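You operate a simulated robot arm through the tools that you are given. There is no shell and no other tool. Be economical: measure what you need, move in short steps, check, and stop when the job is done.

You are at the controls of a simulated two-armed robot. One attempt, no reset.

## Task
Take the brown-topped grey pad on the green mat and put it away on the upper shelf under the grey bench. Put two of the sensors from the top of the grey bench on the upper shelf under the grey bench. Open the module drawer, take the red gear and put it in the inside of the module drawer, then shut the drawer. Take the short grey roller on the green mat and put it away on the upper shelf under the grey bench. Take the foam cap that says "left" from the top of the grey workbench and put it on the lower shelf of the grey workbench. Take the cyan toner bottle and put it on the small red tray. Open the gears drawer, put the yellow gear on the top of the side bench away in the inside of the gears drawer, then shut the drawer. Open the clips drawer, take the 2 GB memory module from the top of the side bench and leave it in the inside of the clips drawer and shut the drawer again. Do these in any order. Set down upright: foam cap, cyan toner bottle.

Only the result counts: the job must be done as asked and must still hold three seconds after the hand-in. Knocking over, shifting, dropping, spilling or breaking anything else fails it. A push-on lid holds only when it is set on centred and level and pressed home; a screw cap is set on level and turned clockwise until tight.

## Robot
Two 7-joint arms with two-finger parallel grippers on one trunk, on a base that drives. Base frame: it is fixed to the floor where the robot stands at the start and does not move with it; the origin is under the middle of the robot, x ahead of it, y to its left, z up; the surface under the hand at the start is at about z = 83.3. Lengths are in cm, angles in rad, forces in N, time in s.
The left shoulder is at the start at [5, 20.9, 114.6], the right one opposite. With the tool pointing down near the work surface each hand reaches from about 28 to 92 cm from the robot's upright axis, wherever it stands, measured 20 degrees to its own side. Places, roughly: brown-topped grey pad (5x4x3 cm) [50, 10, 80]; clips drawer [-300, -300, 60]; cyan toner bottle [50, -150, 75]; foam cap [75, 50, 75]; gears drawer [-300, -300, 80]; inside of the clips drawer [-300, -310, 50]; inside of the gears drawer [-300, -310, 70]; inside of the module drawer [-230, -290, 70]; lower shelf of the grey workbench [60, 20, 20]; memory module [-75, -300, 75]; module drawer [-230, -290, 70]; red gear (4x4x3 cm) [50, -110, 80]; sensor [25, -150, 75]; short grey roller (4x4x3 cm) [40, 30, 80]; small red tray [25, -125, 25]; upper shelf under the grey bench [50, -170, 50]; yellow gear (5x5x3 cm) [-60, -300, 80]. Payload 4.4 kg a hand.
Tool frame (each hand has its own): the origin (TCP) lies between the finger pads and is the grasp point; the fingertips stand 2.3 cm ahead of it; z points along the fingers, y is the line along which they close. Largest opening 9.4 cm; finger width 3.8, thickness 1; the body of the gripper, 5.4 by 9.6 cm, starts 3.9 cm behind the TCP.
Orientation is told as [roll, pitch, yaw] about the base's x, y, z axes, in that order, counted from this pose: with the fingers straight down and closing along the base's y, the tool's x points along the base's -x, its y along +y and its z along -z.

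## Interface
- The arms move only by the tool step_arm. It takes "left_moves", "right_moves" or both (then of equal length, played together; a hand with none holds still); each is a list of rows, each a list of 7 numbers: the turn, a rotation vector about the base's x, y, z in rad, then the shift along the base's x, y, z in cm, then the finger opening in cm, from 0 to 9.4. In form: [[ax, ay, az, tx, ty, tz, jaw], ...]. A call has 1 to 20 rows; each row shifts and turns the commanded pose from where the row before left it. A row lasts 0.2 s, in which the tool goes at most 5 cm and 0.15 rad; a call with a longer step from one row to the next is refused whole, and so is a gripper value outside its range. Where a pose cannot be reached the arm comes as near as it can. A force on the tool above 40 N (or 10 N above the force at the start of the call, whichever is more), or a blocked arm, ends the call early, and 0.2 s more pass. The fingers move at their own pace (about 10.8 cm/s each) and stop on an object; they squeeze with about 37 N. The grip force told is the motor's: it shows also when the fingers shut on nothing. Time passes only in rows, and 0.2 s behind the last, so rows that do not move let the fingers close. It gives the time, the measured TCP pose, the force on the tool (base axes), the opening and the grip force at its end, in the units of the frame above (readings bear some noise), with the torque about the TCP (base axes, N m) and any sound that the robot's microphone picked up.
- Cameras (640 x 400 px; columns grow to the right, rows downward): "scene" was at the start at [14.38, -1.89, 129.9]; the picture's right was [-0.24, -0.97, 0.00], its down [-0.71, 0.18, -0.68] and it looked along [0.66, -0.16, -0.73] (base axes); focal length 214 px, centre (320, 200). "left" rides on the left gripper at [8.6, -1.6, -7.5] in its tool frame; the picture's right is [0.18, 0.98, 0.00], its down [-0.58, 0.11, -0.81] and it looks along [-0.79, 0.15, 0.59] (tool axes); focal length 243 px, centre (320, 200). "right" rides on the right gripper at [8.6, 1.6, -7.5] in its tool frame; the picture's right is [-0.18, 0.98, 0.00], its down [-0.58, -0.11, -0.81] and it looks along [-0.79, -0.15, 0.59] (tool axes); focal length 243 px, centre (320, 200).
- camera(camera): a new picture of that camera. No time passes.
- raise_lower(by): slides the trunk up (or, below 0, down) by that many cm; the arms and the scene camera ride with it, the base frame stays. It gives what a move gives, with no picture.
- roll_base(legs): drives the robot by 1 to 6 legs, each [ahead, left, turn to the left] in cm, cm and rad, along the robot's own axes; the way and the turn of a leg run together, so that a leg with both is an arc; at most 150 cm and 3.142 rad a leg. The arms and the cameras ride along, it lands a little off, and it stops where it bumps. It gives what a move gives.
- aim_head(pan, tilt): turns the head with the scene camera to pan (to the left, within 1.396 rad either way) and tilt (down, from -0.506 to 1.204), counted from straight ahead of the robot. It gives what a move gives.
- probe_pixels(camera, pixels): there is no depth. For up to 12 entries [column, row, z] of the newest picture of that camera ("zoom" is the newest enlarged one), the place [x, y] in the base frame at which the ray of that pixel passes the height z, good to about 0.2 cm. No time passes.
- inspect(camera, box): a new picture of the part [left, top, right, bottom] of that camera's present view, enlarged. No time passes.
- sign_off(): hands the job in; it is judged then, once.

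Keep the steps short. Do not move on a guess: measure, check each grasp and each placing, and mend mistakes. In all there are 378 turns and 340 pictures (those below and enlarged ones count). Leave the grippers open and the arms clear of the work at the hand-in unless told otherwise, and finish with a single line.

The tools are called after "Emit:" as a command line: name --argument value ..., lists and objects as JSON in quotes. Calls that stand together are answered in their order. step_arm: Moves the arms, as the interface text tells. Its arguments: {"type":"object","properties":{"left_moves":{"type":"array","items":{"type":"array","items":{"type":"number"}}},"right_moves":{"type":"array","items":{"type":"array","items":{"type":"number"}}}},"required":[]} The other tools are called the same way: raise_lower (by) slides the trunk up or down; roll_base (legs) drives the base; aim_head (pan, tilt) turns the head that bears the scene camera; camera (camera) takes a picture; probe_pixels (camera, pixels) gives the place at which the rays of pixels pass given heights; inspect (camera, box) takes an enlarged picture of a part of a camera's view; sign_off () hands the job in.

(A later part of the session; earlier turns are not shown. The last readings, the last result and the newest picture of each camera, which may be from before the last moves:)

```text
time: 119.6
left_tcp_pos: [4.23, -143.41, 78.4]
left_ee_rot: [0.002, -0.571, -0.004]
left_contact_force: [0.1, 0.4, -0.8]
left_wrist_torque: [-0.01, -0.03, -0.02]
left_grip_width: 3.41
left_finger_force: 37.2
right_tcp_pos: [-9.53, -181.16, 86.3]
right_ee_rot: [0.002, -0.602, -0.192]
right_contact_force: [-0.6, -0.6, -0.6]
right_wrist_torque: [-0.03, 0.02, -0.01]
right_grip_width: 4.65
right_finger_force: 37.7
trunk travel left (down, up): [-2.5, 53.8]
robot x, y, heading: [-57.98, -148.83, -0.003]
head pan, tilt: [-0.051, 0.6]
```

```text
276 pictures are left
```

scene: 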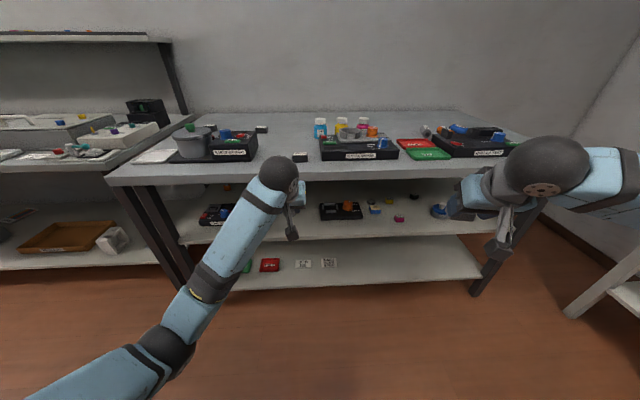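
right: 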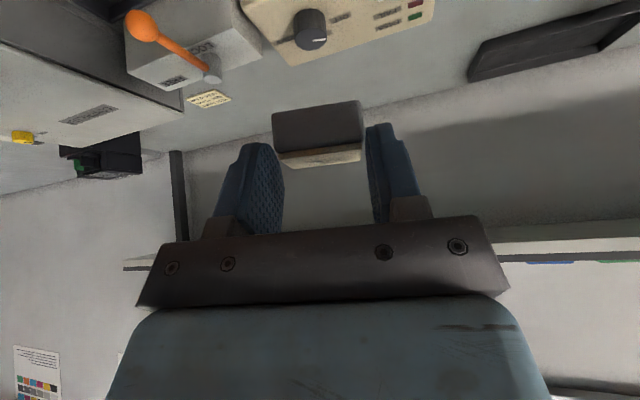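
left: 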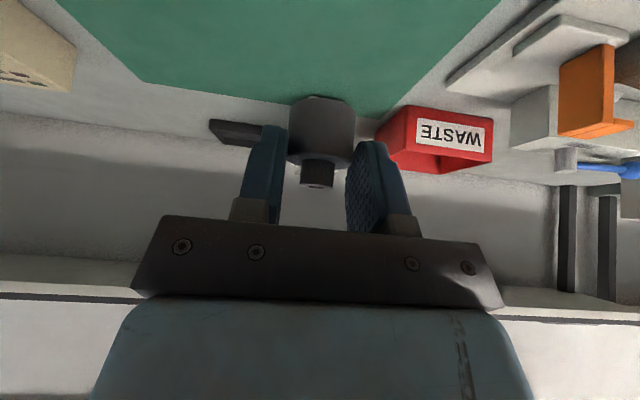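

Emit:
inspect --camera "scene" --box '[10, 190, 170, 290]'

Emit:
inspect --camera "scene" --box '[180, 170, 520, 300]'

Emit:
probe_pixels --camera "scene" --pixels '[[480, 240, 50], [185, 247, 50], [400, 239, 50], [320, 243, 50], [480, 278, 22], [300, 288, 22], [300, 187, 80], [270, 270, 22]]'

```text
4.00 times, centred on (90, 240) of scene
```

zoom: 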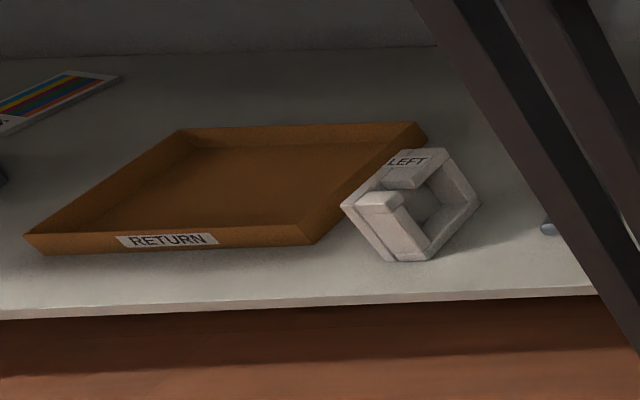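

```text
1.88 times, centred on (350, 235) of scene
```

zoom: 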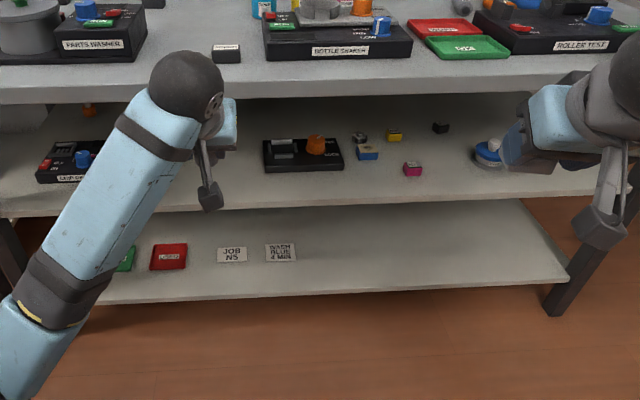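

```text
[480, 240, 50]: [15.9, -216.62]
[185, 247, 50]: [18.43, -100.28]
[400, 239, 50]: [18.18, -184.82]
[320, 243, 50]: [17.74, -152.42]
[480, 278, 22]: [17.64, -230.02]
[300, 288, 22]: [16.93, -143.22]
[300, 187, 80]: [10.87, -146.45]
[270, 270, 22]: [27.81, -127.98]
```

Emit:
probe_pixels --camera "scene" --pixels '[[400, 222, 50], [439, 216, 50], [375, 213, 50], [363, 219, 50], [320, 220, 50], [240, 226, 50], [198, 226, 50], [236, 195, 50]]'

Emit:
inspect --camera "scene" --box '[180, 170, 340, 270]'

Emit:
inspect --camera "scene" --box '[310, 180, 450, 260]'

```text
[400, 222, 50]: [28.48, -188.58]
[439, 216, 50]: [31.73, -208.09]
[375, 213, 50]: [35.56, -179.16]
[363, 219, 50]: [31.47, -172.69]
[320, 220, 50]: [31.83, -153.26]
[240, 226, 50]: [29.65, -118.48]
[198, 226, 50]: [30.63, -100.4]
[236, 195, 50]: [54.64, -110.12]
```

```text
4.00 times, centred on (260, 220) of scene
```

zoom: 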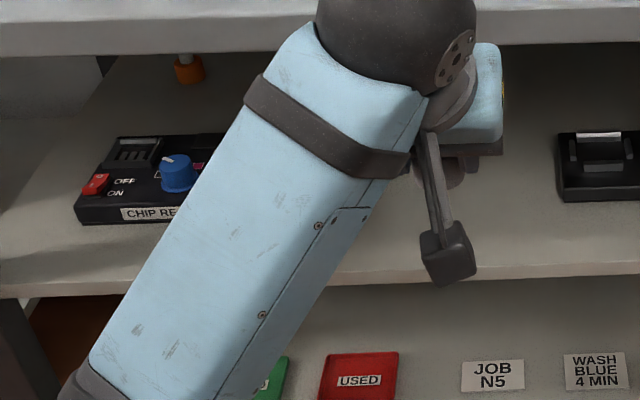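

```text
4.57 times, centred on (380, 220) of scene
```

zoom: 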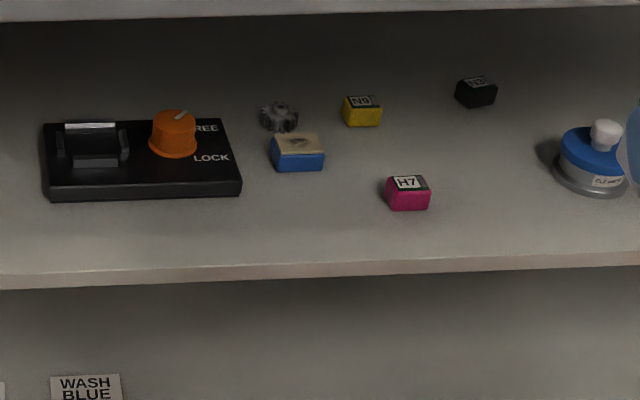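

Shelf front strip (x 18–28) is free. Lower both hands to just above shelf height in front of it.

Emit:
step_arm --left_moves '[[0, -0.026, 0, 0, 0.75, -2.9, 2], [0, -0.026, 0, 0, 0.75, -2.9, 2], [0, -0.026, 0, 0, 0.75, -2.9, 2], [0, -0.026, 0, 0, 0.75, -2.9, 2], [0, -0.026, 0, 0, 0.75, -2.9, 2], [0, -0.026, 0, 0, 0.75, -2.9, 2], [0, -0.026, 0, 0, 0.75, -2.9, 2]]' --right_moves '[[0, -0.02, 0, 1.9, 0.4, -4, 3], [0, -0.02, 0, 1.9, 0.4, -4, 3], [0, -0.02, 0, 1.9, 0.4, -4, 3], [0, -0.02, 0, 1.9, 0.4, -4, 3], [0, -0.02, 0, 1.9, 0.4, -4, 3], [0, -0.02, 0, 1.9, 0.4, -4, 3], [0, -0.02, 0, 1.9, 0.4, -4, 3]]'

Emit:
camera --camera "left"

Emit:
camera --camera "scene"

```text
time: 121.4
left_tcp_pos: [6.54, -136.92, 61.26]
left_ee_rot: [0.038, -0.817, -0.022]
left_contact_force: [0.8, 1.2, -0.7]
left_wrist_torque: [0.02, 0.03, 0.0]
left_grip_width: 3.39
left_finger_force: 37.4
right_tcp_pos: [3.79, -178.23, 58.66]
right_ee_rot: [0.039, -0.742, -0.216]
right_contact_force: [-0.6, 0.2, -0.6]
right_wrist_torque: [-0.04, 0.0, -0.02]
right_grip_width: 4.67
right_finger_force: 36.8
trunk travel left (down, up): [-2.5, 53.8]
robot x, y, heading: [-57.76, -148.62, -0.006]
head pan, tilt: [-0.051, 0.6]
stopped in row 7 (left hand): the arm was blocked; the commanded pose is now the measured one
```

```text
271 pictures are left
```

left: 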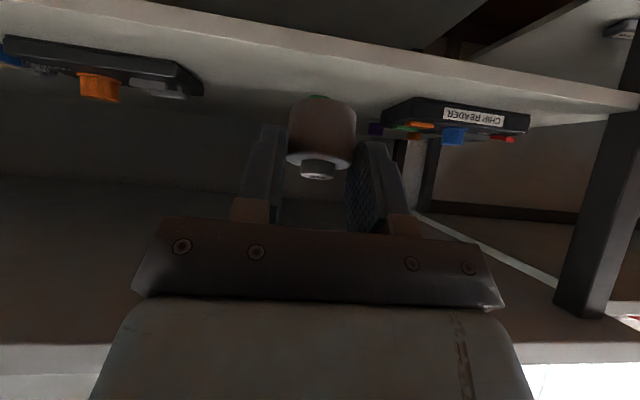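

```text
270 pictures are left
```

scene: 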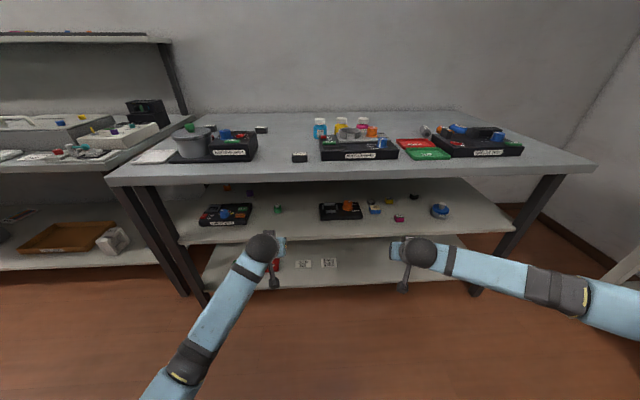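

Emit:
step_arm --left_moves '[[0, 0, 0, 3, 0, 0, 2], [0, 0, 0, 3, 0, 0, 2], [0, 0, 0, 3, 0, -1, 2]]' --right_moves '[[0, 0, 0, 3, 0, 0, 3], [0, 0, 0, 3, 0, 0, 3], [-0.02, 0, 0, 4, 0, 0, 3]]'

Emit:
roll_base --legs '[[7, 0, 0]]'

Emit:
camera --camera "left"

Emit:
camera --camera "right"

Emit:
camera --camera "scene"

```text
time: 122.2
left_tcp_pos: [15.81, -134.87, 59.05]
left_ee_rot: [0.04, -0.811, -0.013]
left_contact_force: [0.4, 0.6, -1.2]
left_wrist_torque: [-0.03, 0.03, 0.01]
left_grip_width: 3.38
left_finger_force: 37.1
right_tcp_pos: [13.83, -177.68, 58.86]
right_ee_rot: [-0.015, -0.746, -0.179]
right_contact_force: [-0.5, -0.2, -0.7]
right_wrist_torque: [0.03, -0.02, 0.0]
right_grip_width: 4.66
right_finger_force: 37.1
trunk travel left (down, up): [-2.5, 53.8]
robot x, y, heading: [-57.71, -148.47, -0.001]
head pan, tilt: [-0.051, 0.6]
```

```text
time: 123.2
left_tcp_pos: [22.86, -134.78, 59.24]
left_ee_rot: [0.035, -0.807, -0.01]
left_contact_force: [0.6, 0.4, 0.3]
left_wrist_torque: [0.0, -0.01, -0.03]
left_grip_width: 3.38
left_finger_force: 37.5
right_tcp_pos: [20.75, -177.58, 58.77]
right_ee_rot: [-0.012, -0.744, -0.177]
right_contact_force: [0.2, -0.2, -0.3]
right_wrist_torque: [-0.04, 0.03, 0.01]
right_grip_width: 4.65
right_finger_force: 37.2
trunk travel left (down, up): [-2.5, 53.8]
robot x, y, heading: [-50.49, -148.66, 0.001]
head pan, tilt: [-0.051, 0.6]
```

```text
269 pictures are left
```

left: 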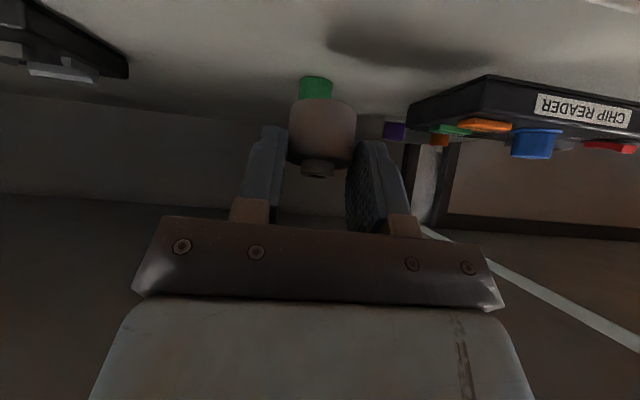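

```text
268 pictures are left
```

right: 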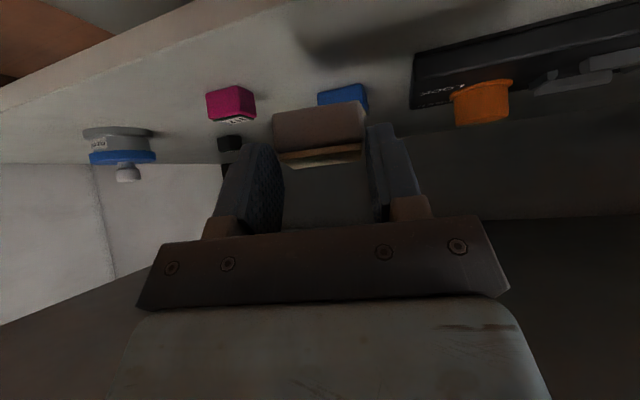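

```text
267 pictures are left
```

scene: 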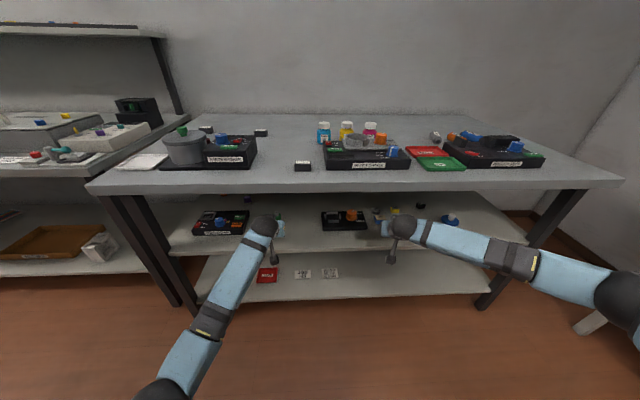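

Lower both gently until contact.

Emit:
step_arm --left_moves '[[0, 0.04, 0, 0, 0, -1, 2], [0, 0.04, 0, 0, 0, -1, 2], [0, 0.04, 0, 0, 0, -1, 2], [0, 0.04, 0, 0, 0, -1, 2], [0, 0, 0, 0, 0, -0.5, 2]]' --right_moves '[[0, 0.03, 0, 0, 0, -1, 3], [0, 0.03, 0, 0, 0, -1, 3], [0, 0.03, 0, 0, 0, -1, 3], [0, 0, 0, 0, 0, -1, 3], [0, 0, 0, 0, 0, -0.5, 3]]'

Emit:
camera --camera "left"

Emit:
camera --camera "right"

```text
time: 124.6
left_tcp_pos: [22.89, -132.14, 54.65]
left_ee_rot: [0.095, -0.649, -0.023]
left_contact_force: [0.6, 0.0, -0.1]
left_wrist_torque: [0.04, -0.02, 0.02]
left_grip_width: 3.38
left_finger_force: 36.7
right_tcp_pos: [20.66, -177.98, 54.34]
right_ee_rot: [-0.02, -0.656, -0.176]
right_contact_force: [-0.4, -0.3, 0.1]
right_wrist_torque: [0.0, -0.02, 0.04]
right_grip_width: 4.64
right_finger_force: 37.0
trunk travel left (down, up): [-2.5, 53.8]
robot x, y, heading: [-50.84, -148.86, -0.003]
head pan, tilt: [-0.051, 0.6]
stopped in row 5 (left hand): the arm was blocked; the commanded pose is now the measured one
```

```text
266 pictures are left
```

left: 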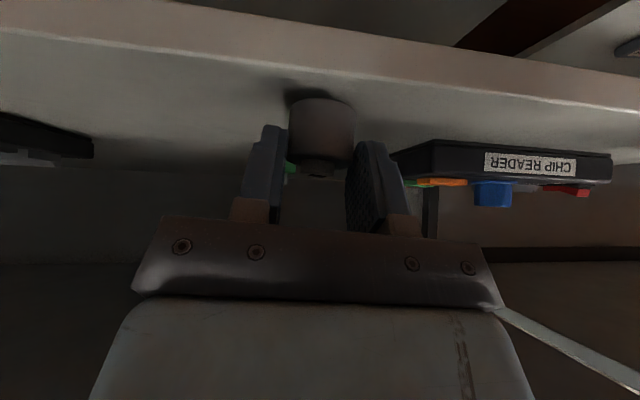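

```text
265 pictures are left
```

right: 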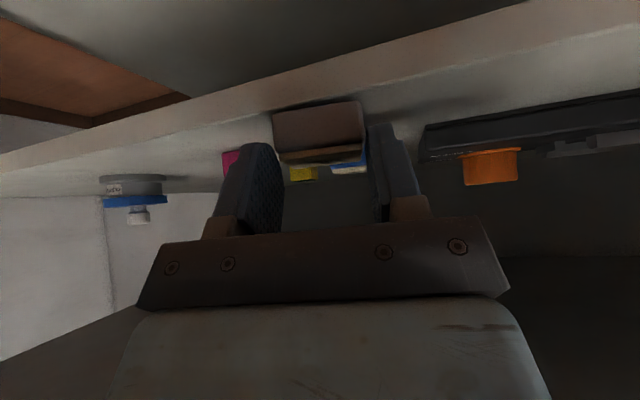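

Left arm is at its limit; use the trunk for the last centimetre.

Emit:
raise_lower --by -0.7

Emit:
camera --camera "left"

```text
time: 125.2
left_tcp_pos: [23.09, -131.97, 54.82]
left_ee_rot: [0.1, -0.658, -0.028]
left_contact_force: [0.1, 0.8, 0.3]
left_wrist_torque: [0.0, 0.04, -0.03]
left_grip_width: 3.4
left_finger_force: 36.7
right_tcp_pos: [20.66, -177.89, 54.07]
right_ee_rot: [-0.017, -0.661, -0.177]
right_contact_force: [-3.0, -1.4, 6.6]
right_wrist_torque: [0.09, 0.01, 0.04]
right_grip_width: 4.67
right_finger_force: 37.0
trunk travel left (down, up): [-1.8, 54.5]
robot x, y, heading: [-50.86, -148.91, -0.001]
head pan, tilt: [-0.051, 0.6]
```

```text
264 pictures are left
```

left: 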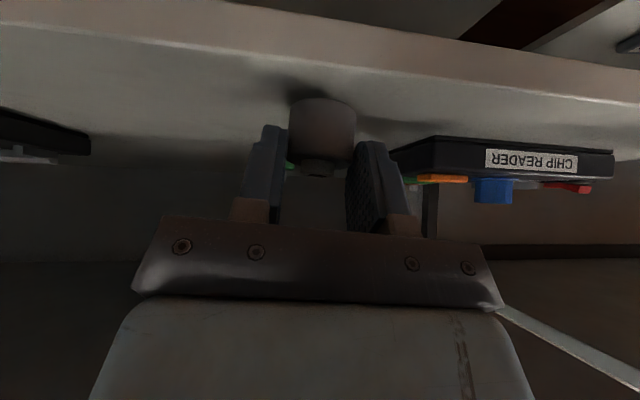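

Right pad touches the shelf (6.6 N). Release it and back out.

Emit:
step_arm --right_moves '[[0, 0, 0, 0, 0, -0.2, 3], [0, 0, 0, 0, 0, 0, 5.5], [0, 0, 0, 0, 0, 0, 7.5], [0, 0, 0, 0, 0, 0, 7.5], [0, 0, 0, -1, 0.2, 0.8, 7.5], [0, 0, 0, -2, 0.4, 1.5, 7.5], [0, 0, 0, -3, 0.6, 1, 7.5], [0, 0, 0, -4, 0, 0, 9], [0, 0, 0, -4, 0, 0, 9]]'

Emit:
camera --camera "right"

Emit:
camera --camera "scene"

```text
time: 127.2
left_tcp_pos: [23.17, -131.98, 54.28]
left_ee_rot: [0.1, -0.654, -0.027]
left_contact_force: [-0.2, -0.1, -0.8]
left_wrist_torque: [0.0, -0.04, 0.0]
left_grip_width: 3.41
left_finger_force: 36.6
right_tcp_pos: [6.62, -176.64, 56.94]
right_ee_rot: [-0.017, -0.658, -0.175]
right_contact_force: [0.2, -0.5, 0.5]
right_wrist_torque: [0.0, -0.01, 0.01]
right_grip_width: 9.01
right_finger_force: 0.2
trunk travel left (down, up): [-1.8, 54.5]
robot x, y, heading: [-51.02, -149.12, -0.002]
head pan, tilt: [-0.051, 0.6]
```

```text
263 pictures are left
```

right: 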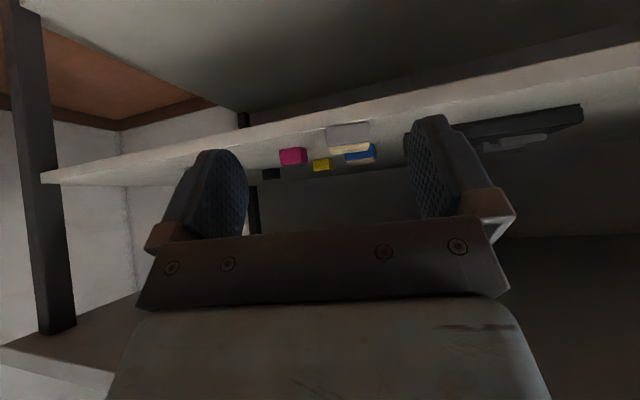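

```text
262 pictures are left
```

scene: 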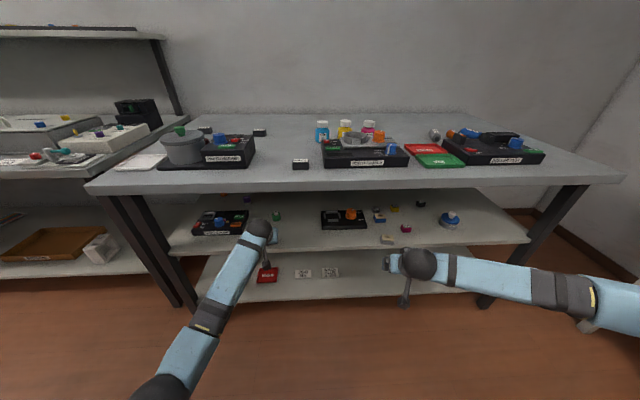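

Pad is on the shelf. For the left arm: pull back, raise the trunk 12 for elbow room, then lower again.

Emit:
step_arm --left_moves '[[-0.03, 0, 0, -2, 0, 0.5, 2], [-0.03, 0, 0, -4, 0, 0, 2], [-0.03, 0, 0, -4, 0, 0, 2]]'

Emit:
raise_lower --by 14

Emit:
step_arm --left_moves '[[0, 0, 0, 0, -0.5, -3, 2], [0, 0, 0, 0, -0.5, -3, 2], [0, 0, 0, 0, -0.5, -3, 2], [0, 0, 0, 1, -0.5, -2, 2]]'

Emit:
camera --camera "scene"

```text
time: 128.1
left_tcp_pos: [18.49, -130.2, 64.69]
left_ee_rot: [0.032, -0.817, 0.027]
left_contact_force: [0.4, -0.4, -0.2]
left_wrist_torque: [-0.01, 0.03, 0.04]
left_grip_width: 3.37
left_finger_force: 37.0
right_tcp_pos: [6.55, -177.16, 56.85]
right_ee_rot: [-0.005, -0.661, -0.184]
right_contact_force: [-0.5, -0.4, 0.0]
right_wrist_torque: [0.0, -0.04, 0.03]
right_grip_width: 8.98
right_finger_force: 0.1
trunk travel left (down, up): [-1.8, 54.5]
robot x, y, heading: [-50.82, -148.98, -0.003]
head pan, tilt: [-0.051, 0.6]
stopped in row 3 (left hand): the arm was blocked; the commanded pose is now the measured one
```

```text
time: 129.0
left_tcp_pos: [18.11, -130.72, 70.32]
left_ee_rot: [0.025, -0.781, 0.026]
left_contact_force: [-6.8, 4.6, -6.6]
left_wrist_torque: [-0.26, -0.65, -0.24]
left_grip_width: 3.4
left_finger_force: 37.4
right_tcp_pos: [6.7, -176.83, 64.14]
right_ee_rot: [-0.01, -0.655, -0.179]
right_contact_force: [-0.6, 0.1, -1.5]
right_wrist_torque: [0.02, -0.01, 0.05]
right_grip_width: 9.0
right_finger_force: 0.0
trunk travel left (down, up): [-9.2, 47.1]
robot x, y, heading: [-50.9, -148.72, -0.004]
head pan, tilt: [-0.051, 0.6]
stopped: the force on the tool passed its limit at 60 N (the readings are from after the stop); the commanded pose is now the measured one
```

```text
time: 130.2
left_tcp_pos: [20.79, -127.8, 60.52]
left_ee_rot: [0.116, -0.821, -0.006]
left_contact_force: [-0.1, -0.5, -0.7]
left_wrist_torque: [0.01, 0.01, -0.01]
left_grip_width: 3.39
left_finger_force: 36.4
right_tcp_pos: [6.62, -177.05, 63.87]
right_ee_rot: [-0.012, -0.659, -0.182]
right_contact_force: [-0.4, -0.8, -0.7]
right_wrist_torque: [0.02, -0.02, 0.05]
right_grip_width: 9.02
right_finger_force: 0.1
trunk travel left (down, up): [-9.2, 47.1]
robot x, y, heading: [-50.92, -148.78, -0.005]
head pan, tilt: [-0.051, 0.6]
stopped in row 4 (left hand): the arm was blocked; the commanded pose is now the measured one
```

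```text
261 pictures are left
```

scene: 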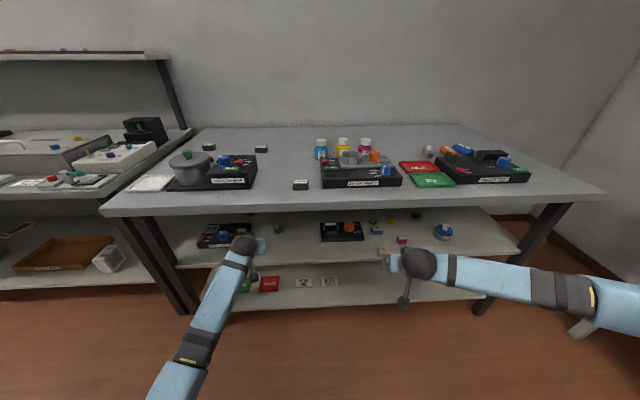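

I must go step by step. Back the base off 9 cm so that the left arm works more stretched out.

Emit:
roll_base --legs '[[-10, 0, 0]]'

Emit:
step_arm --left_moves '[[-0.03, 0, 0, 3, -1, 0, 2], [-0.03, 0, 0, 3, -1, 0, 2], [-0.03, 0, 0, 3, -1, 0, 2], [0, 0.03, 0, 3, -1, -1, 2]]'

Emit:
camera --camera "left"

```text
time: 131.4
left_tcp_pos: [10.79, -127.64, 60.15]
left_ee_rot: [0.105, -0.812, 0.003]
left_contact_force: [0.2, 0.2, -0.9]
left_wrist_torque: [0.0, -0.01, 0.03]
left_grip_width: 3.39
left_finger_force: 37.2
right_tcp_pos: [-2.96, -176.63, 63.99]
right_ee_rot: [-0.019, -0.653, -0.174]
right_contact_force: [-0.6, -1.1, -0.9]
right_wrist_torque: [-0.01, -0.02, -0.02]
right_grip_width: 8.97
right_finger_force: 0.1
trunk travel left (down, up): [-9.2, 47.1]
robot x, y, heading: [-61.01, -148.66, 0.005]
head pan, tilt: [-0.051, 0.6]
```

```text
time: 132.4
left_tcp_pos: [22.54, -131.84, 59.48]
left_ee_rot: [-0.022, -0.78, 0.098]
left_contact_force: [-0.2, 1.2, -0.4]
left_wrist_torque: [-0.03, -0.01, -0.08]
left_grip_width: 3.39
left_finger_force: 36.6
right_tcp_pos: [-3.07, -176.69, 64.4]
right_ee_rot: [-0.016, -0.658, -0.176]
right_contact_force: [0.2, 0.9, 1.0]
right_wrist_torque: [-0.06, 0.05, -0.04]
right_grip_width: 9.0
right_finger_force: 0.0
trunk travel left (down, up): [-9.2, 47.1]
robot x, y, heading: [-60.93, -148.93, -0.002]
head pan, tilt: [-0.051, 0.6]
```

```text
260 pictures are left
```

left: 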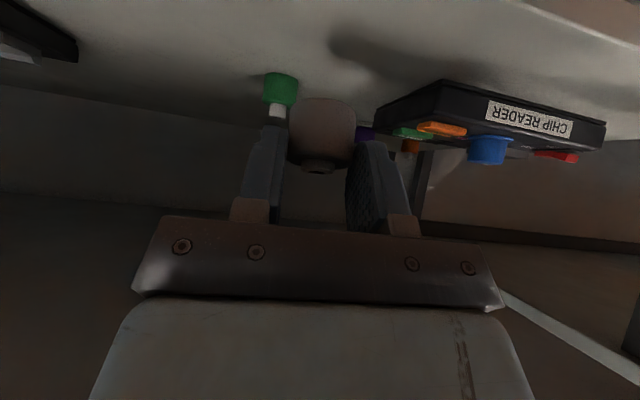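

Emit:
step_arm --left_moves '[[0, 0.03, -0.03, 0, -1, -1.2, 2], [0, 0.03, -0.03, 0, -1, -1.2, 2], [0, 0.03, -0.03, 0, -0.5, -1.2, 2], [0, 0.03, 0, 0, 0, -1, 2], [0, 0, 0, 0, 0, -0.5, 2]]'

Emit:
camera --camera "left"

```text
time: 133.6
left_tcp_pos: [22.61, -134.35, 54.29]
left_ee_rot: [-0.01, -0.66, -0.004]
left_contact_force: [-0.2, -0.4, -0.2]
left_wrist_torque: [0.02, 0.01, 0.0]
left_grip_width: 3.43
left_finger_force: 37.0
right_tcp_pos: [-3.09, -176.8, 64.13]
right_ee_rot: [-0.011, -0.657, -0.177]
right_contact_force: [-0.7, -0.5, 0.4]
right_wrist_torque: [0.01, 0.01, 0.02]
right_grip_width: 9.03
right_finger_force: 0.0
trunk travel left (down, up): [-9.2, 47.1]
robot x, y, heading: [-60.84, -148.96, -0.0]
head pan, tilt: [-0.051, 0.6]
```

```text
259 pictures are left
```

left: 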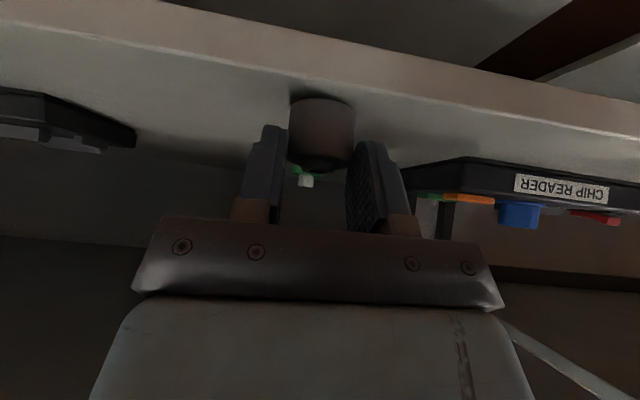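

Emit:
step_arm --left_moves '[[0, 0, 0, 2, 0, 0, 2], [0, 0.02, 0, 0, 0, -0.4, 2], [0, 0.02, 0, 0, 0, -0.4, 2], [0, 0.02, 0, 0, 0, -0.4, 2]]'

```text
time: 134.6
left_tcp_pos: [24.9, -134.41, 54.06]
left_ee_rot: [-0.011, -0.611, -0.004]
left_contact_force: [-0.8, 0.7, 27.8]
left_wrist_torque: [0.08, 0.06, -0.01]
left_grip_width: 3.4
left_finger_force: 37.3
right_tcp_pos: [-3.18, -176.63, 64.43]
right_ee_rot: [-0.009, -0.662, -0.179]
right_contact_force: [-0.1, -0.3, 0.9]
right_wrist_torque: [0.0, 0.0, -0.01]
right_grip_width: 9.0
right_finger_force: 0.1
trunk travel left (down, up): [-9.2, 47.1]
robot x, y, heading: [-61.08, -148.76, 0.006]
head pan, tilt: [-0.051, 0.6]
```

Contact. Relax, release and back away by driving.

Emit:
step_arm --left_moves '[[0, 0, 0, 0, 0, 0.5, 2], [0, 0, 0, 0, 0, 0, 5], [0, 0, 0, 0, 0, 0, 7.5], [0, 0, 0, 0, 0, 0, 8.5], [0, 0, 0, -1.5, 0, 1.5, 8.5], [0, 0, 0, -1.5, 0, 1.5, 8.5]]'

Emit:
camera --camera "left"

```text
time: 136.0
left_tcp_pos: [21.64, -134.48, 56.74]
left_ee_rot: [-0.011, -0.603, -0.003]
left_contact_force: [0.2, -0.3, -0.3]
left_wrist_torque: [-0.02, 0.0, 0.01]
left_grip_width: 8.52
left_finger_force: 0.1
right_tcp_pos: [-3.1, -176.69, 64.04]
right_ee_rot: [-0.012, -0.659, -0.177]
right_contact_force: [-0.1, 0.4, -0.8]
right_wrist_torque: [0.01, 0.01, 0.02]
right_grip_width: 9.0
right_finger_force: 0.0
trunk travel left (down, up): [-9.2, 47.1]
robot x, y, heading: [-60.73, -149.28, -0.001]
head pan, tilt: [-0.051, 0.6]
```

```text
258 pictures are left
```

left: 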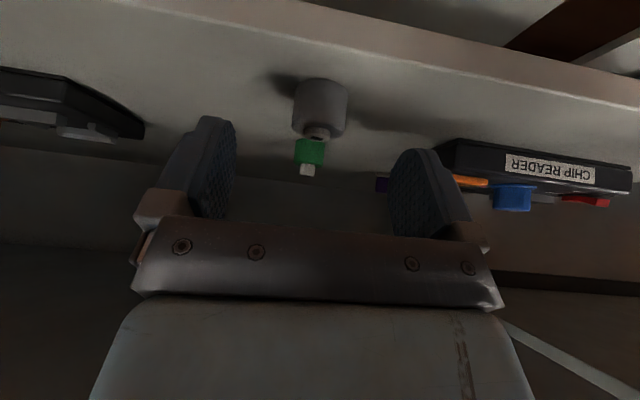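

Roller stands on the shelf. Draw the left hand back and outward in small steps.

Emit:
step_arm --left_moves '[[0, 0, 0, -3, 1, 1, 8.5], [0, 0, 0, -3, 1, 0, 8.5], [0, 0, 0, -3, 1, 0, 8.5], [0, 0, 0, -3, 1, 0, 8.5]]'

Emit:
camera --camera "scene"

```text
time: 137.1
left_tcp_pos: [14.55, -131.76, 70.72]
left_ee_rot: [-0.02, -0.772, -0.002]
left_contact_force: [1.0, 0.6, -0.6]
left_wrist_torque: [-0.02, -0.03, -0.04]
left_grip_width: 8.49
left_finger_force: 0.1
right_tcp_pos: [-4.0, -177.05, 66.0]
right_ee_rot: [0.005, -0.679, -0.19]
right_contact_force: [0.5, 0.4, -0.5]
right_wrist_torque: [-0.02, 0.02, -0.01]
right_grip_width: 9.01
right_finger_force: 0.1
trunk travel left (down, up): [-9.2, 47.1]
robot x, y, heading: [-60.67, -148.73, 0.008]
head pan, tilt: [-0.051, 0.6]
stopped in row 4 (left hand): the arm was blocked; the commanded pose is now the measured one
```

```text
257 pictures are left
```

scene: 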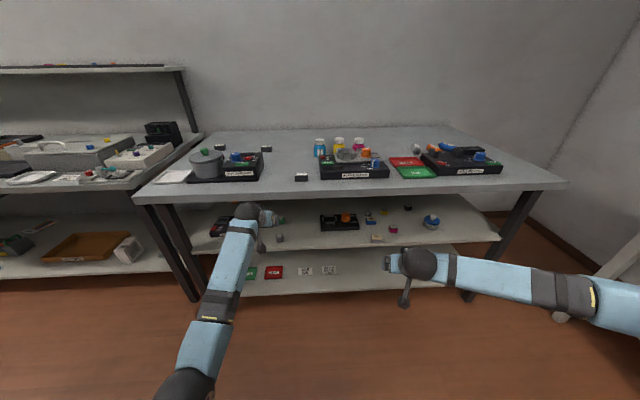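

Emit:
roll_base --legs '[[-4, 0, 0]]'

Emit:
step_arm --left_moves '[[0, 0.05, 0, -1, 2, 2, 9.4], [0, 0.05, 0, -1, 2, 2, 9.4], [0, 0.05, 0, -1, 2, 2, 9.4]]'

```text
time: 138.0
left_tcp_pos: [11.28, -131.82, 70.77]
left_ee_rot: [-0.011, -0.773, -0.009]
left_contact_force: [-0.1, 0.1, 1.1]
left_wrist_torque: [-0.01, -0.07, 0.0]
left_grip_width: 8.5
left_finger_force: 0.0
right_tcp_pos: [-7.31, -177.32, 65.75]
right_ee_rot: [0.011, -0.677, -0.192]
right_contact_force: [0.0, -0.4, -0.5]
right_wrist_torque: [0.0, -0.02, -0.01]
right_grip_width: 8.98
right_finger_force: 0.1
trunk travel left (down, up): [-9.2, 47.1]
robot x, y, heading: [-64.49, -148.59, 0.004]
head pan, tilt: [-0.051, 0.6]
```

```text
time: 138.8
left_tcp_pos: [9.08, -125.47, 73.91]
left_ee_rot: [-0.028, -0.599, 0.004]
left_contact_force: [-0.1, -0.1, 1.1]
left_wrist_torque: [0.01, -0.01, 0.04]
left_grip_width: 9.38
left_finger_force: 0.1
right_tcp_pos: [-6.54, -176.7, 63.88]
right_ee_rot: [-0.011, -0.659, -0.178]
right_contact_force: [-0.1, 0.3, 0.3]
right_wrist_torque: [-0.02, -0.03, -0.02]
right_grip_width: 9.0
right_finger_force: 0.0
trunk travel left (down, up): [-9.2, 47.1]
robot x, y, heading: [-64.38, -148.18, 0.002]
head pan, tilt: [-0.051, 0.6]
```

Emit:
step_arm --left_moves '[[0, 0.08, 0, -1, 0.5, 4, 9.4], [0, 0.08, 0, -1, 0.5, 4, 9.4], [0, 0.08, 0, -1, 0.5, 4, 9.4], [0, 0.08, 0, -1, 0.5, 4, 9.4], [0, 0.08, 0, -1, 0.5, 4, 9.4], [0, 0.08, 0, -1, 0.5, 4, 9.4], [0, 0.08, 0, -1, 0.5, 4, 9.4]]' --right_moves '[[0, 0.08, 0.025, -1, 0, 4, 9.4], [0, 0.08, 0.025, -1, 0, 4, 9.4], [0, 0.08, 0.025, -1, 0, 4, 9.4], [0, 0.08, 0.025, -1, 0, 4, 9.4], [0, 0.08, 0.025, 0, 0, 4, 9.4], [0, 0.08, 0.025, 0, 0, 4, 9.4], [0, 0.08, 0.025, 0, 0, 4, 9.4]]'

Emit:
aim_head --pan -0.05 --tilt 0.8

Emit:
camera --camera "scene"

```text
time: 140.4
left_tcp_pos: [1.88, -121.6, 102.17]
left_ee_rot: [-0.025, -0.041, 0.005]
left_contact_force: [0.1, -0.4, -0.6]
left_wrist_torque: [0.0, 0.02, 0.04]
left_grip_width: 9.42
left_finger_force: 0.1
right_tcp_pos: [-10.7, -176.85, 92.22]
right_ee_rot: [-0.058, -0.1, 0.021]
right_contact_force: [0.3, -0.3, 0.5]
right_wrist_torque: [0.0, 0.03, -0.05]
right_grip_width: 9.41
right_finger_force: 0.1
trunk travel left (down, up): [-9.2, 47.1]
robot x, y, heading: [-64.3, -148.55, -0.001]
head pan, tilt: [-0.051, 0.6]
```

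```text
time: 141.2
left_tcp_pos: [1.93, -121.74, 102.11]
left_ee_rot: [-0.028, -0.04, 0.005]
left_contact_force: [-0.4, 0.1, -0.1]
left_wrist_torque: [0.02, 0.0, -0.01]
left_grip_width: 9.38
left_finger_force: 0.0
right_tcp_pos: [-10.58, -176.92, 92.33]
right_ee_rot: [-0.058, -0.101, 0.018]
right_contact_force: [-0.4, 0.9, -0.5]
right_wrist_torque: [0.0, -0.01, 0.02]
right_grip_width: 9.39
right_finger_force: 0.0
trunk travel left (down, up): [-9.2, 47.1]
robot x, y, heading: [-64.05, -148.75, 0.004]
head pan, tilt: [-0.051, 0.799]
```

```text
256 pictures are left
```

scene: 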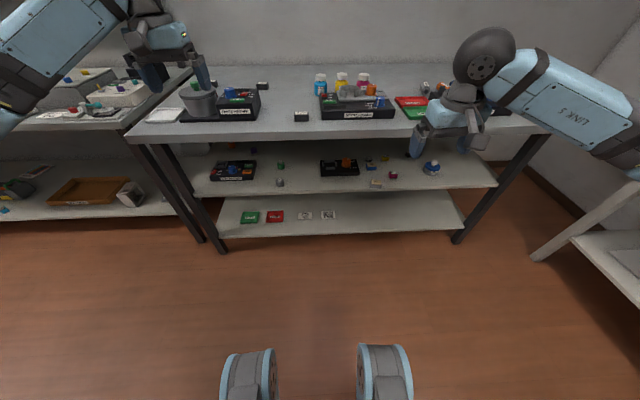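

Emit:
inspect --camera "scene" --box '[200, 140, 480, 230]'

Emit:
inspect --camera "scene" --box '[170, 60, 400, 130]'

Emit:
probe_pixels --camera "scene" --pixels '[[279, 185, 51], [376, 187, 51], [300, 122, 83.3], [262, 90, 83.3], [320, 93, 83.3], [275, 220, 23], [267, 221, 23], [285, 213, 23], [230, 237, 23], [230, 195, 51], [300, 132, 83.3]]'

```text
2.29 times, centred on (340, 185) of scene
```

zoom: 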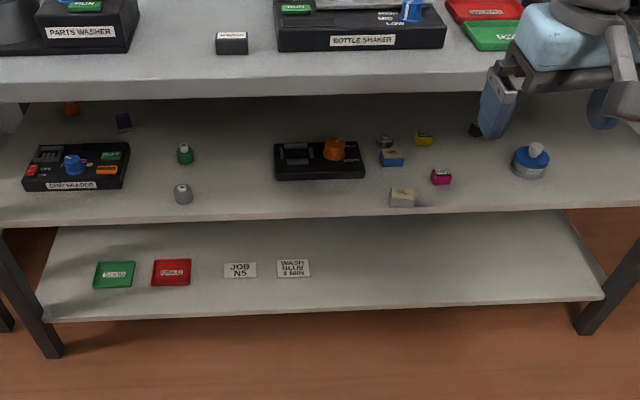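

```text
2.78 times, centred on (285, 95) of scene
```

zoom: 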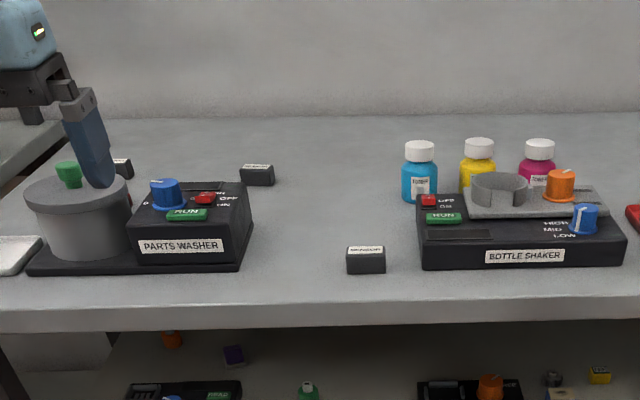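

```text
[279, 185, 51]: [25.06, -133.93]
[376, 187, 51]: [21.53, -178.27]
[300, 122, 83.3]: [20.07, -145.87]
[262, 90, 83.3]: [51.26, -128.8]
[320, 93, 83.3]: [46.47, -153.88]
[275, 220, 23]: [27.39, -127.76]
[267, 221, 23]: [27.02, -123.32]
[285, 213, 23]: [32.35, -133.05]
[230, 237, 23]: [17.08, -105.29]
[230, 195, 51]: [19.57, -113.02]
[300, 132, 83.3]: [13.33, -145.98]
```

Both on the shelf. Three sensors on top; I take the ones at ≈(21,−146) and ≈(51,−129). Raise the trunk and approach.

Emit:
raise_lower --by 13.3

Emit:
roll_base --legs '[[22, 10, 0]]'

Emit:
aim_head --pan 0.0 --tilt 0.8

Emit:
camera --camera "scene"

```text
time: 142.8
left_tcp_pos: [1.9, -121.74, 115.36]
left_ee_rot: [-0.029, -0.04, 0.004]
left_contact_force: [0.1, 0.4, 0.1]
left_wrist_torque: [0.01, -0.01, 0.02]
left_grip_width: 9.41
left_finger_force: 0.1
right_tcp_pos: [-10.53, -176.83, 105.59]
right_ee_rot: [-0.057, -0.099, 0.019]
right_contact_force: [-0.6, -1.0, 0.0]
right_wrist_torque: [-0.02, -0.01, 0.0]
right_grip_width: 9.4
right_finger_force: 0.1
trunk travel left (down, up): [-22.5, 33.8]
robot x, y, heading: [-64.23, -149.05, 0.004]
head pan, tilt: [-0.051, 0.799]
```

```text
time: 144.5
left_tcp_pos: [23.69, -111.74, 115.36]
left_ee_rot: [-0.028, -0.041, 0.004]
left_contact_force: [-0.1, 0.0, 0.3]
left_wrist_torque: [-0.01, 0.0, 0.01]
left_grip_width: 9.38
left_finger_force: 0.0
right_tcp_pos: [11.25, -166.91, 105.58]
right_ee_rot: [-0.059, -0.101, 0.022]
right_contact_force: [-0.1, -0.2, 0.4]
right_wrist_torque: [0.0, 0.01, 0.02]
right_grip_width: 9.42
right_finger_force: 0.1
trunk travel left (down, up): [-22.5, 33.8]
robot x, y, heading: [-42.8, -139.38, -0.0]
head pan, tilt: [-0.051, 0.799]
```

```text
time: 145.2
left_tcp_pos: [23.71, -111.68, 115.54]
left_ee_rot: [-0.028, -0.041, 0.004]
left_contact_force: [0.4, -0.2, 1.1]
left_wrist_torque: [-0.01, 0.03, -0.02]
left_grip_width: 9.4
left_finger_force: 0.0
right_tcp_pos: [11.24, -166.96, 105.42]
right_ee_rot: [-0.057, -0.099, 0.02]
right_contact_force: [-0.6, -0.4, 0.7]
right_wrist_torque: [0.01, 0.04, -0.03]
right_grip_width: 9.41
right_finger_force: 0.1
trunk travel left (down, up): [-22.5, 33.8]
robot x, y, heading: [-42.35, -139.01, 0.005]
head pan, tilt: [0.0, 0.799]
```

```text
253 pictures are left
```

scene: 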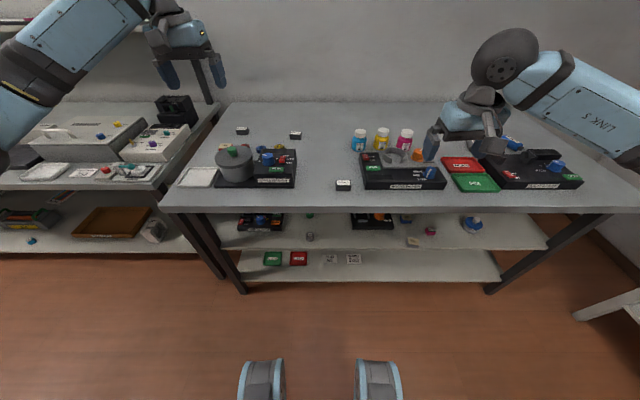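

Emit:
inspect --camera "scene" --box '[210, 120, 360, 200]'

Emit:
inspect --camera "scene" --box '[330, 120, 420, 200]'

```text
4.27 times, centred on (285, 160) of scene
```

zoom: 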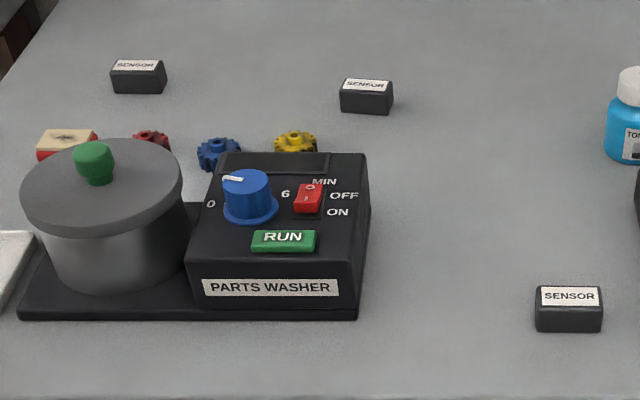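

```text
5.00 times, centred on (375, 160) of scene
```

zoom: 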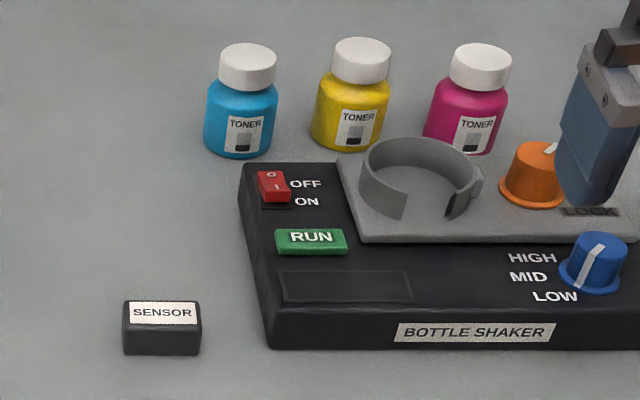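

Emit:
probe_pixels --camera "zoom" --pixels '[[124, 353, 83.3], [200, 355, 83.3], [124, 331, 86.3], [201, 331, 86.3], [127, 302, 86.3], [200, 302, 86.3], [237, 158, 83.3], [206, 140, 83.3], [276, 140, 83.3], [248, 62, 94], [248, 62, 92], [340, 150, 83.3]]'

Emit:
inspect --camera "scene" --box '[210, 120, 310, 170]'

```text
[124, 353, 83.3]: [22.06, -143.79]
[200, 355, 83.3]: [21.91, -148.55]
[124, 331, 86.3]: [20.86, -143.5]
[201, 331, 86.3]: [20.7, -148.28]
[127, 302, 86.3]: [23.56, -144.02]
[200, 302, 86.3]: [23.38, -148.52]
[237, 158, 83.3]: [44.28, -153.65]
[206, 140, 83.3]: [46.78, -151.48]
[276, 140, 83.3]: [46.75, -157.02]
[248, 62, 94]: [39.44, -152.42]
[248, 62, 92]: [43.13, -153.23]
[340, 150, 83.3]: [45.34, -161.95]
```

```text
6.40 times, centred on (260, 145) of scene
```

zoom: 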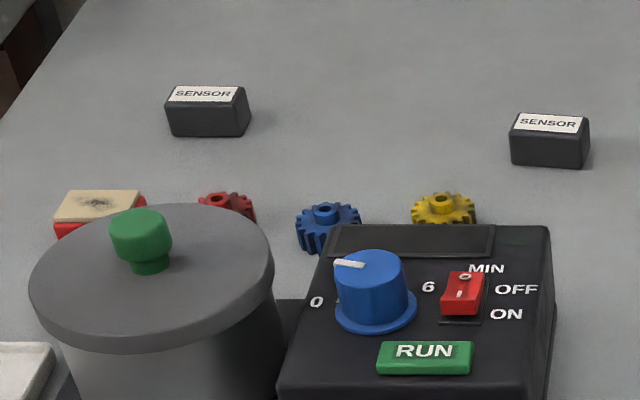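

Emit:
probe_pixels --camera "zoom" --pixels '[[512, 162, 83.3], [583, 168, 83.3], [520, 114, 85.4], [587, 118, 85.4], [512, 133, 85.4], [583, 138, 85.4], [232, 192, 85.5], [200, 200, 85.5], [256, 212, 85.5], [165, 115, 85.4]]'

```text
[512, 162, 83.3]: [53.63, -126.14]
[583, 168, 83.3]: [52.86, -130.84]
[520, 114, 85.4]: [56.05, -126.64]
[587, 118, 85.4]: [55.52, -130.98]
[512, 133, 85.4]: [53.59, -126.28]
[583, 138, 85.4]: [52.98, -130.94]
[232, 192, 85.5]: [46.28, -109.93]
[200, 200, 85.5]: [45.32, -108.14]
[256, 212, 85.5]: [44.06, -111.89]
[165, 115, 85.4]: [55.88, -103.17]
```

Sensor A centre (23.3,−146.2), sensor B (54.5,−128.7, yaw −0.16), height 2.1. Bring the right hand over A.

Emit:
step_arm --right_moves '[[0.01, -0.083, -0.003, 1.9, 3.47, -1.5, 9.4], [0.01, -0.083, -0.003, 1.9, 3.47, -1.5, 9.4], [0.01, -0.083, -0.003, 1.9, 3.47, -1.5, 9.4], [0.01, -0.083, -0.003, 1.9, 3.47, -1.5, 9.4], [0.01, -0.083, -0.003, 1.9, 3.47, -1.5, 9.4], [0.01, -0.083, -0.003, 1.9, 3.47, -1.5, 9.4]]'

Emit:
camera --camera "right"

```text
time: 146.6
left_tcp_pos: [23.78, -111.67, 115.27]
left_ee_rot: [-0.027, -0.041, 0.004]
left_contact_force: [-0.2, 0.2, -0.3]
left_wrist_torque: [-0.07, 0.01, -0.01]
left_grip_width: 9.41
left_finger_force: 0.0
right_tcp_pos: [22.72, -146.14, 96.66]
right_ee_rot: [0.004, -0.6, -0.017]
right_contact_force: [-0.1, 0.1, 0.8]
right_wrist_torque: [0.01, -0.02, 0.01]
right_grip_width: 9.4
right_finger_force: 0.0
trunk travel left (down, up): [-22.5, 33.8]
robot x, y, heading: [-42.57, -139.05, -0.003]
head pan, tilt: [0.0, 0.799]
```

```text
249 pictures are left
```

right: 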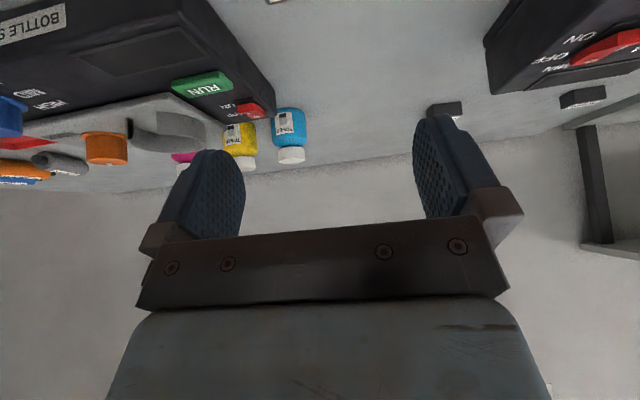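

Emit:
step_arm --right_moves '[[0, 0, 0.01, 0, 0, -4, 7.2], [0, 0, 0, 0, 0, -3.5, 7.2], [0, 0, 0, 0, 0, -2, 7.2], [0, 0, 0, 0, 0, -0.6, 7.2], [0, 0, 0, 0, 0, 0, 7.2]]'

Emit:
camera --camera "right"

```text
time: 147.8
left_tcp_pos: [23.74, -111.69, 115.45]
left_ee_rot: [-0.029, -0.04, 0.003]
left_contact_force: [-0.2, 0.5, 0.0]
left_wrist_torque: [-0.02, 0.0, 0.01]
left_grip_width: 9.38
left_finger_force: 0.1
right_tcp_pos: [22.63, -146.19, 86.49]
right_ee_rot: [0.007, -0.598, -0.011]
right_contact_force: [-0.1, 0.3, -0.7]
right_wrist_torque: [0.0, 0.02, -0.02]
right_grip_width: 7.23
right_finger_force: 0.1
trunk travel left (down, up): [-22.5, 33.8]
robot x, y, heading: [-42.64, -138.82, 0.005]
head pan, tilt: [0.0, 0.799]
```

```text
248 pictures are left
```

right: 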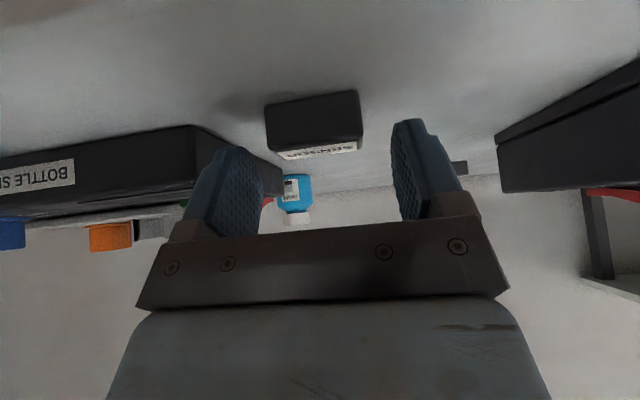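

Emit:
step_arm --right_moves '[[0, 0, 0, 0, 0, 0, 4.5], [0, 0, 0, 0, 0, 0, 3], [0, 0, 0, 0, 0, 0, 3], [0, 0, 0, 0, 0, 1, 3], [0, 0, 0, 0, 0, 4, 3], [0, 0, 0, 0, 0, 4, 3], [0, 0, 0, 0, 0, 4, 3]]'

Emit:
camera --camera "right"

```text
time: 149.4
left_tcp_pos: [23.53, -111.71, 115.42]
left_ee_rot: [-0.029, -0.042, 0.003]
left_contact_force: [-0.1, 0.0, 0.2]
left_wrist_torque: [0.0, -0.01, -0.01]
left_grip_width: 9.37
left_finger_force: 0.0
right_tcp_pos: [22.64, -146.09, 99.79]
right_ee_rot: [0.006, -0.599, -0.01]
right_contact_force: [-0.1, -0.7, 0.0]
right_wrist_torque: [0.02, 0.03, 0.02]
right_grip_width: 4.86
right_finger_force: 36.7
trunk travel left (down, up): [-22.5, 33.8]
robot x, y, heading: [-42.73, -138.42, 0.004]
head pan, tilt: [0.0, 0.799]
```

```text
247 pictures are left
```

right: 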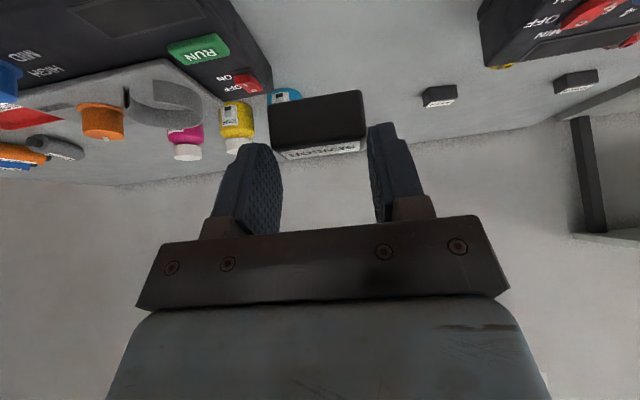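

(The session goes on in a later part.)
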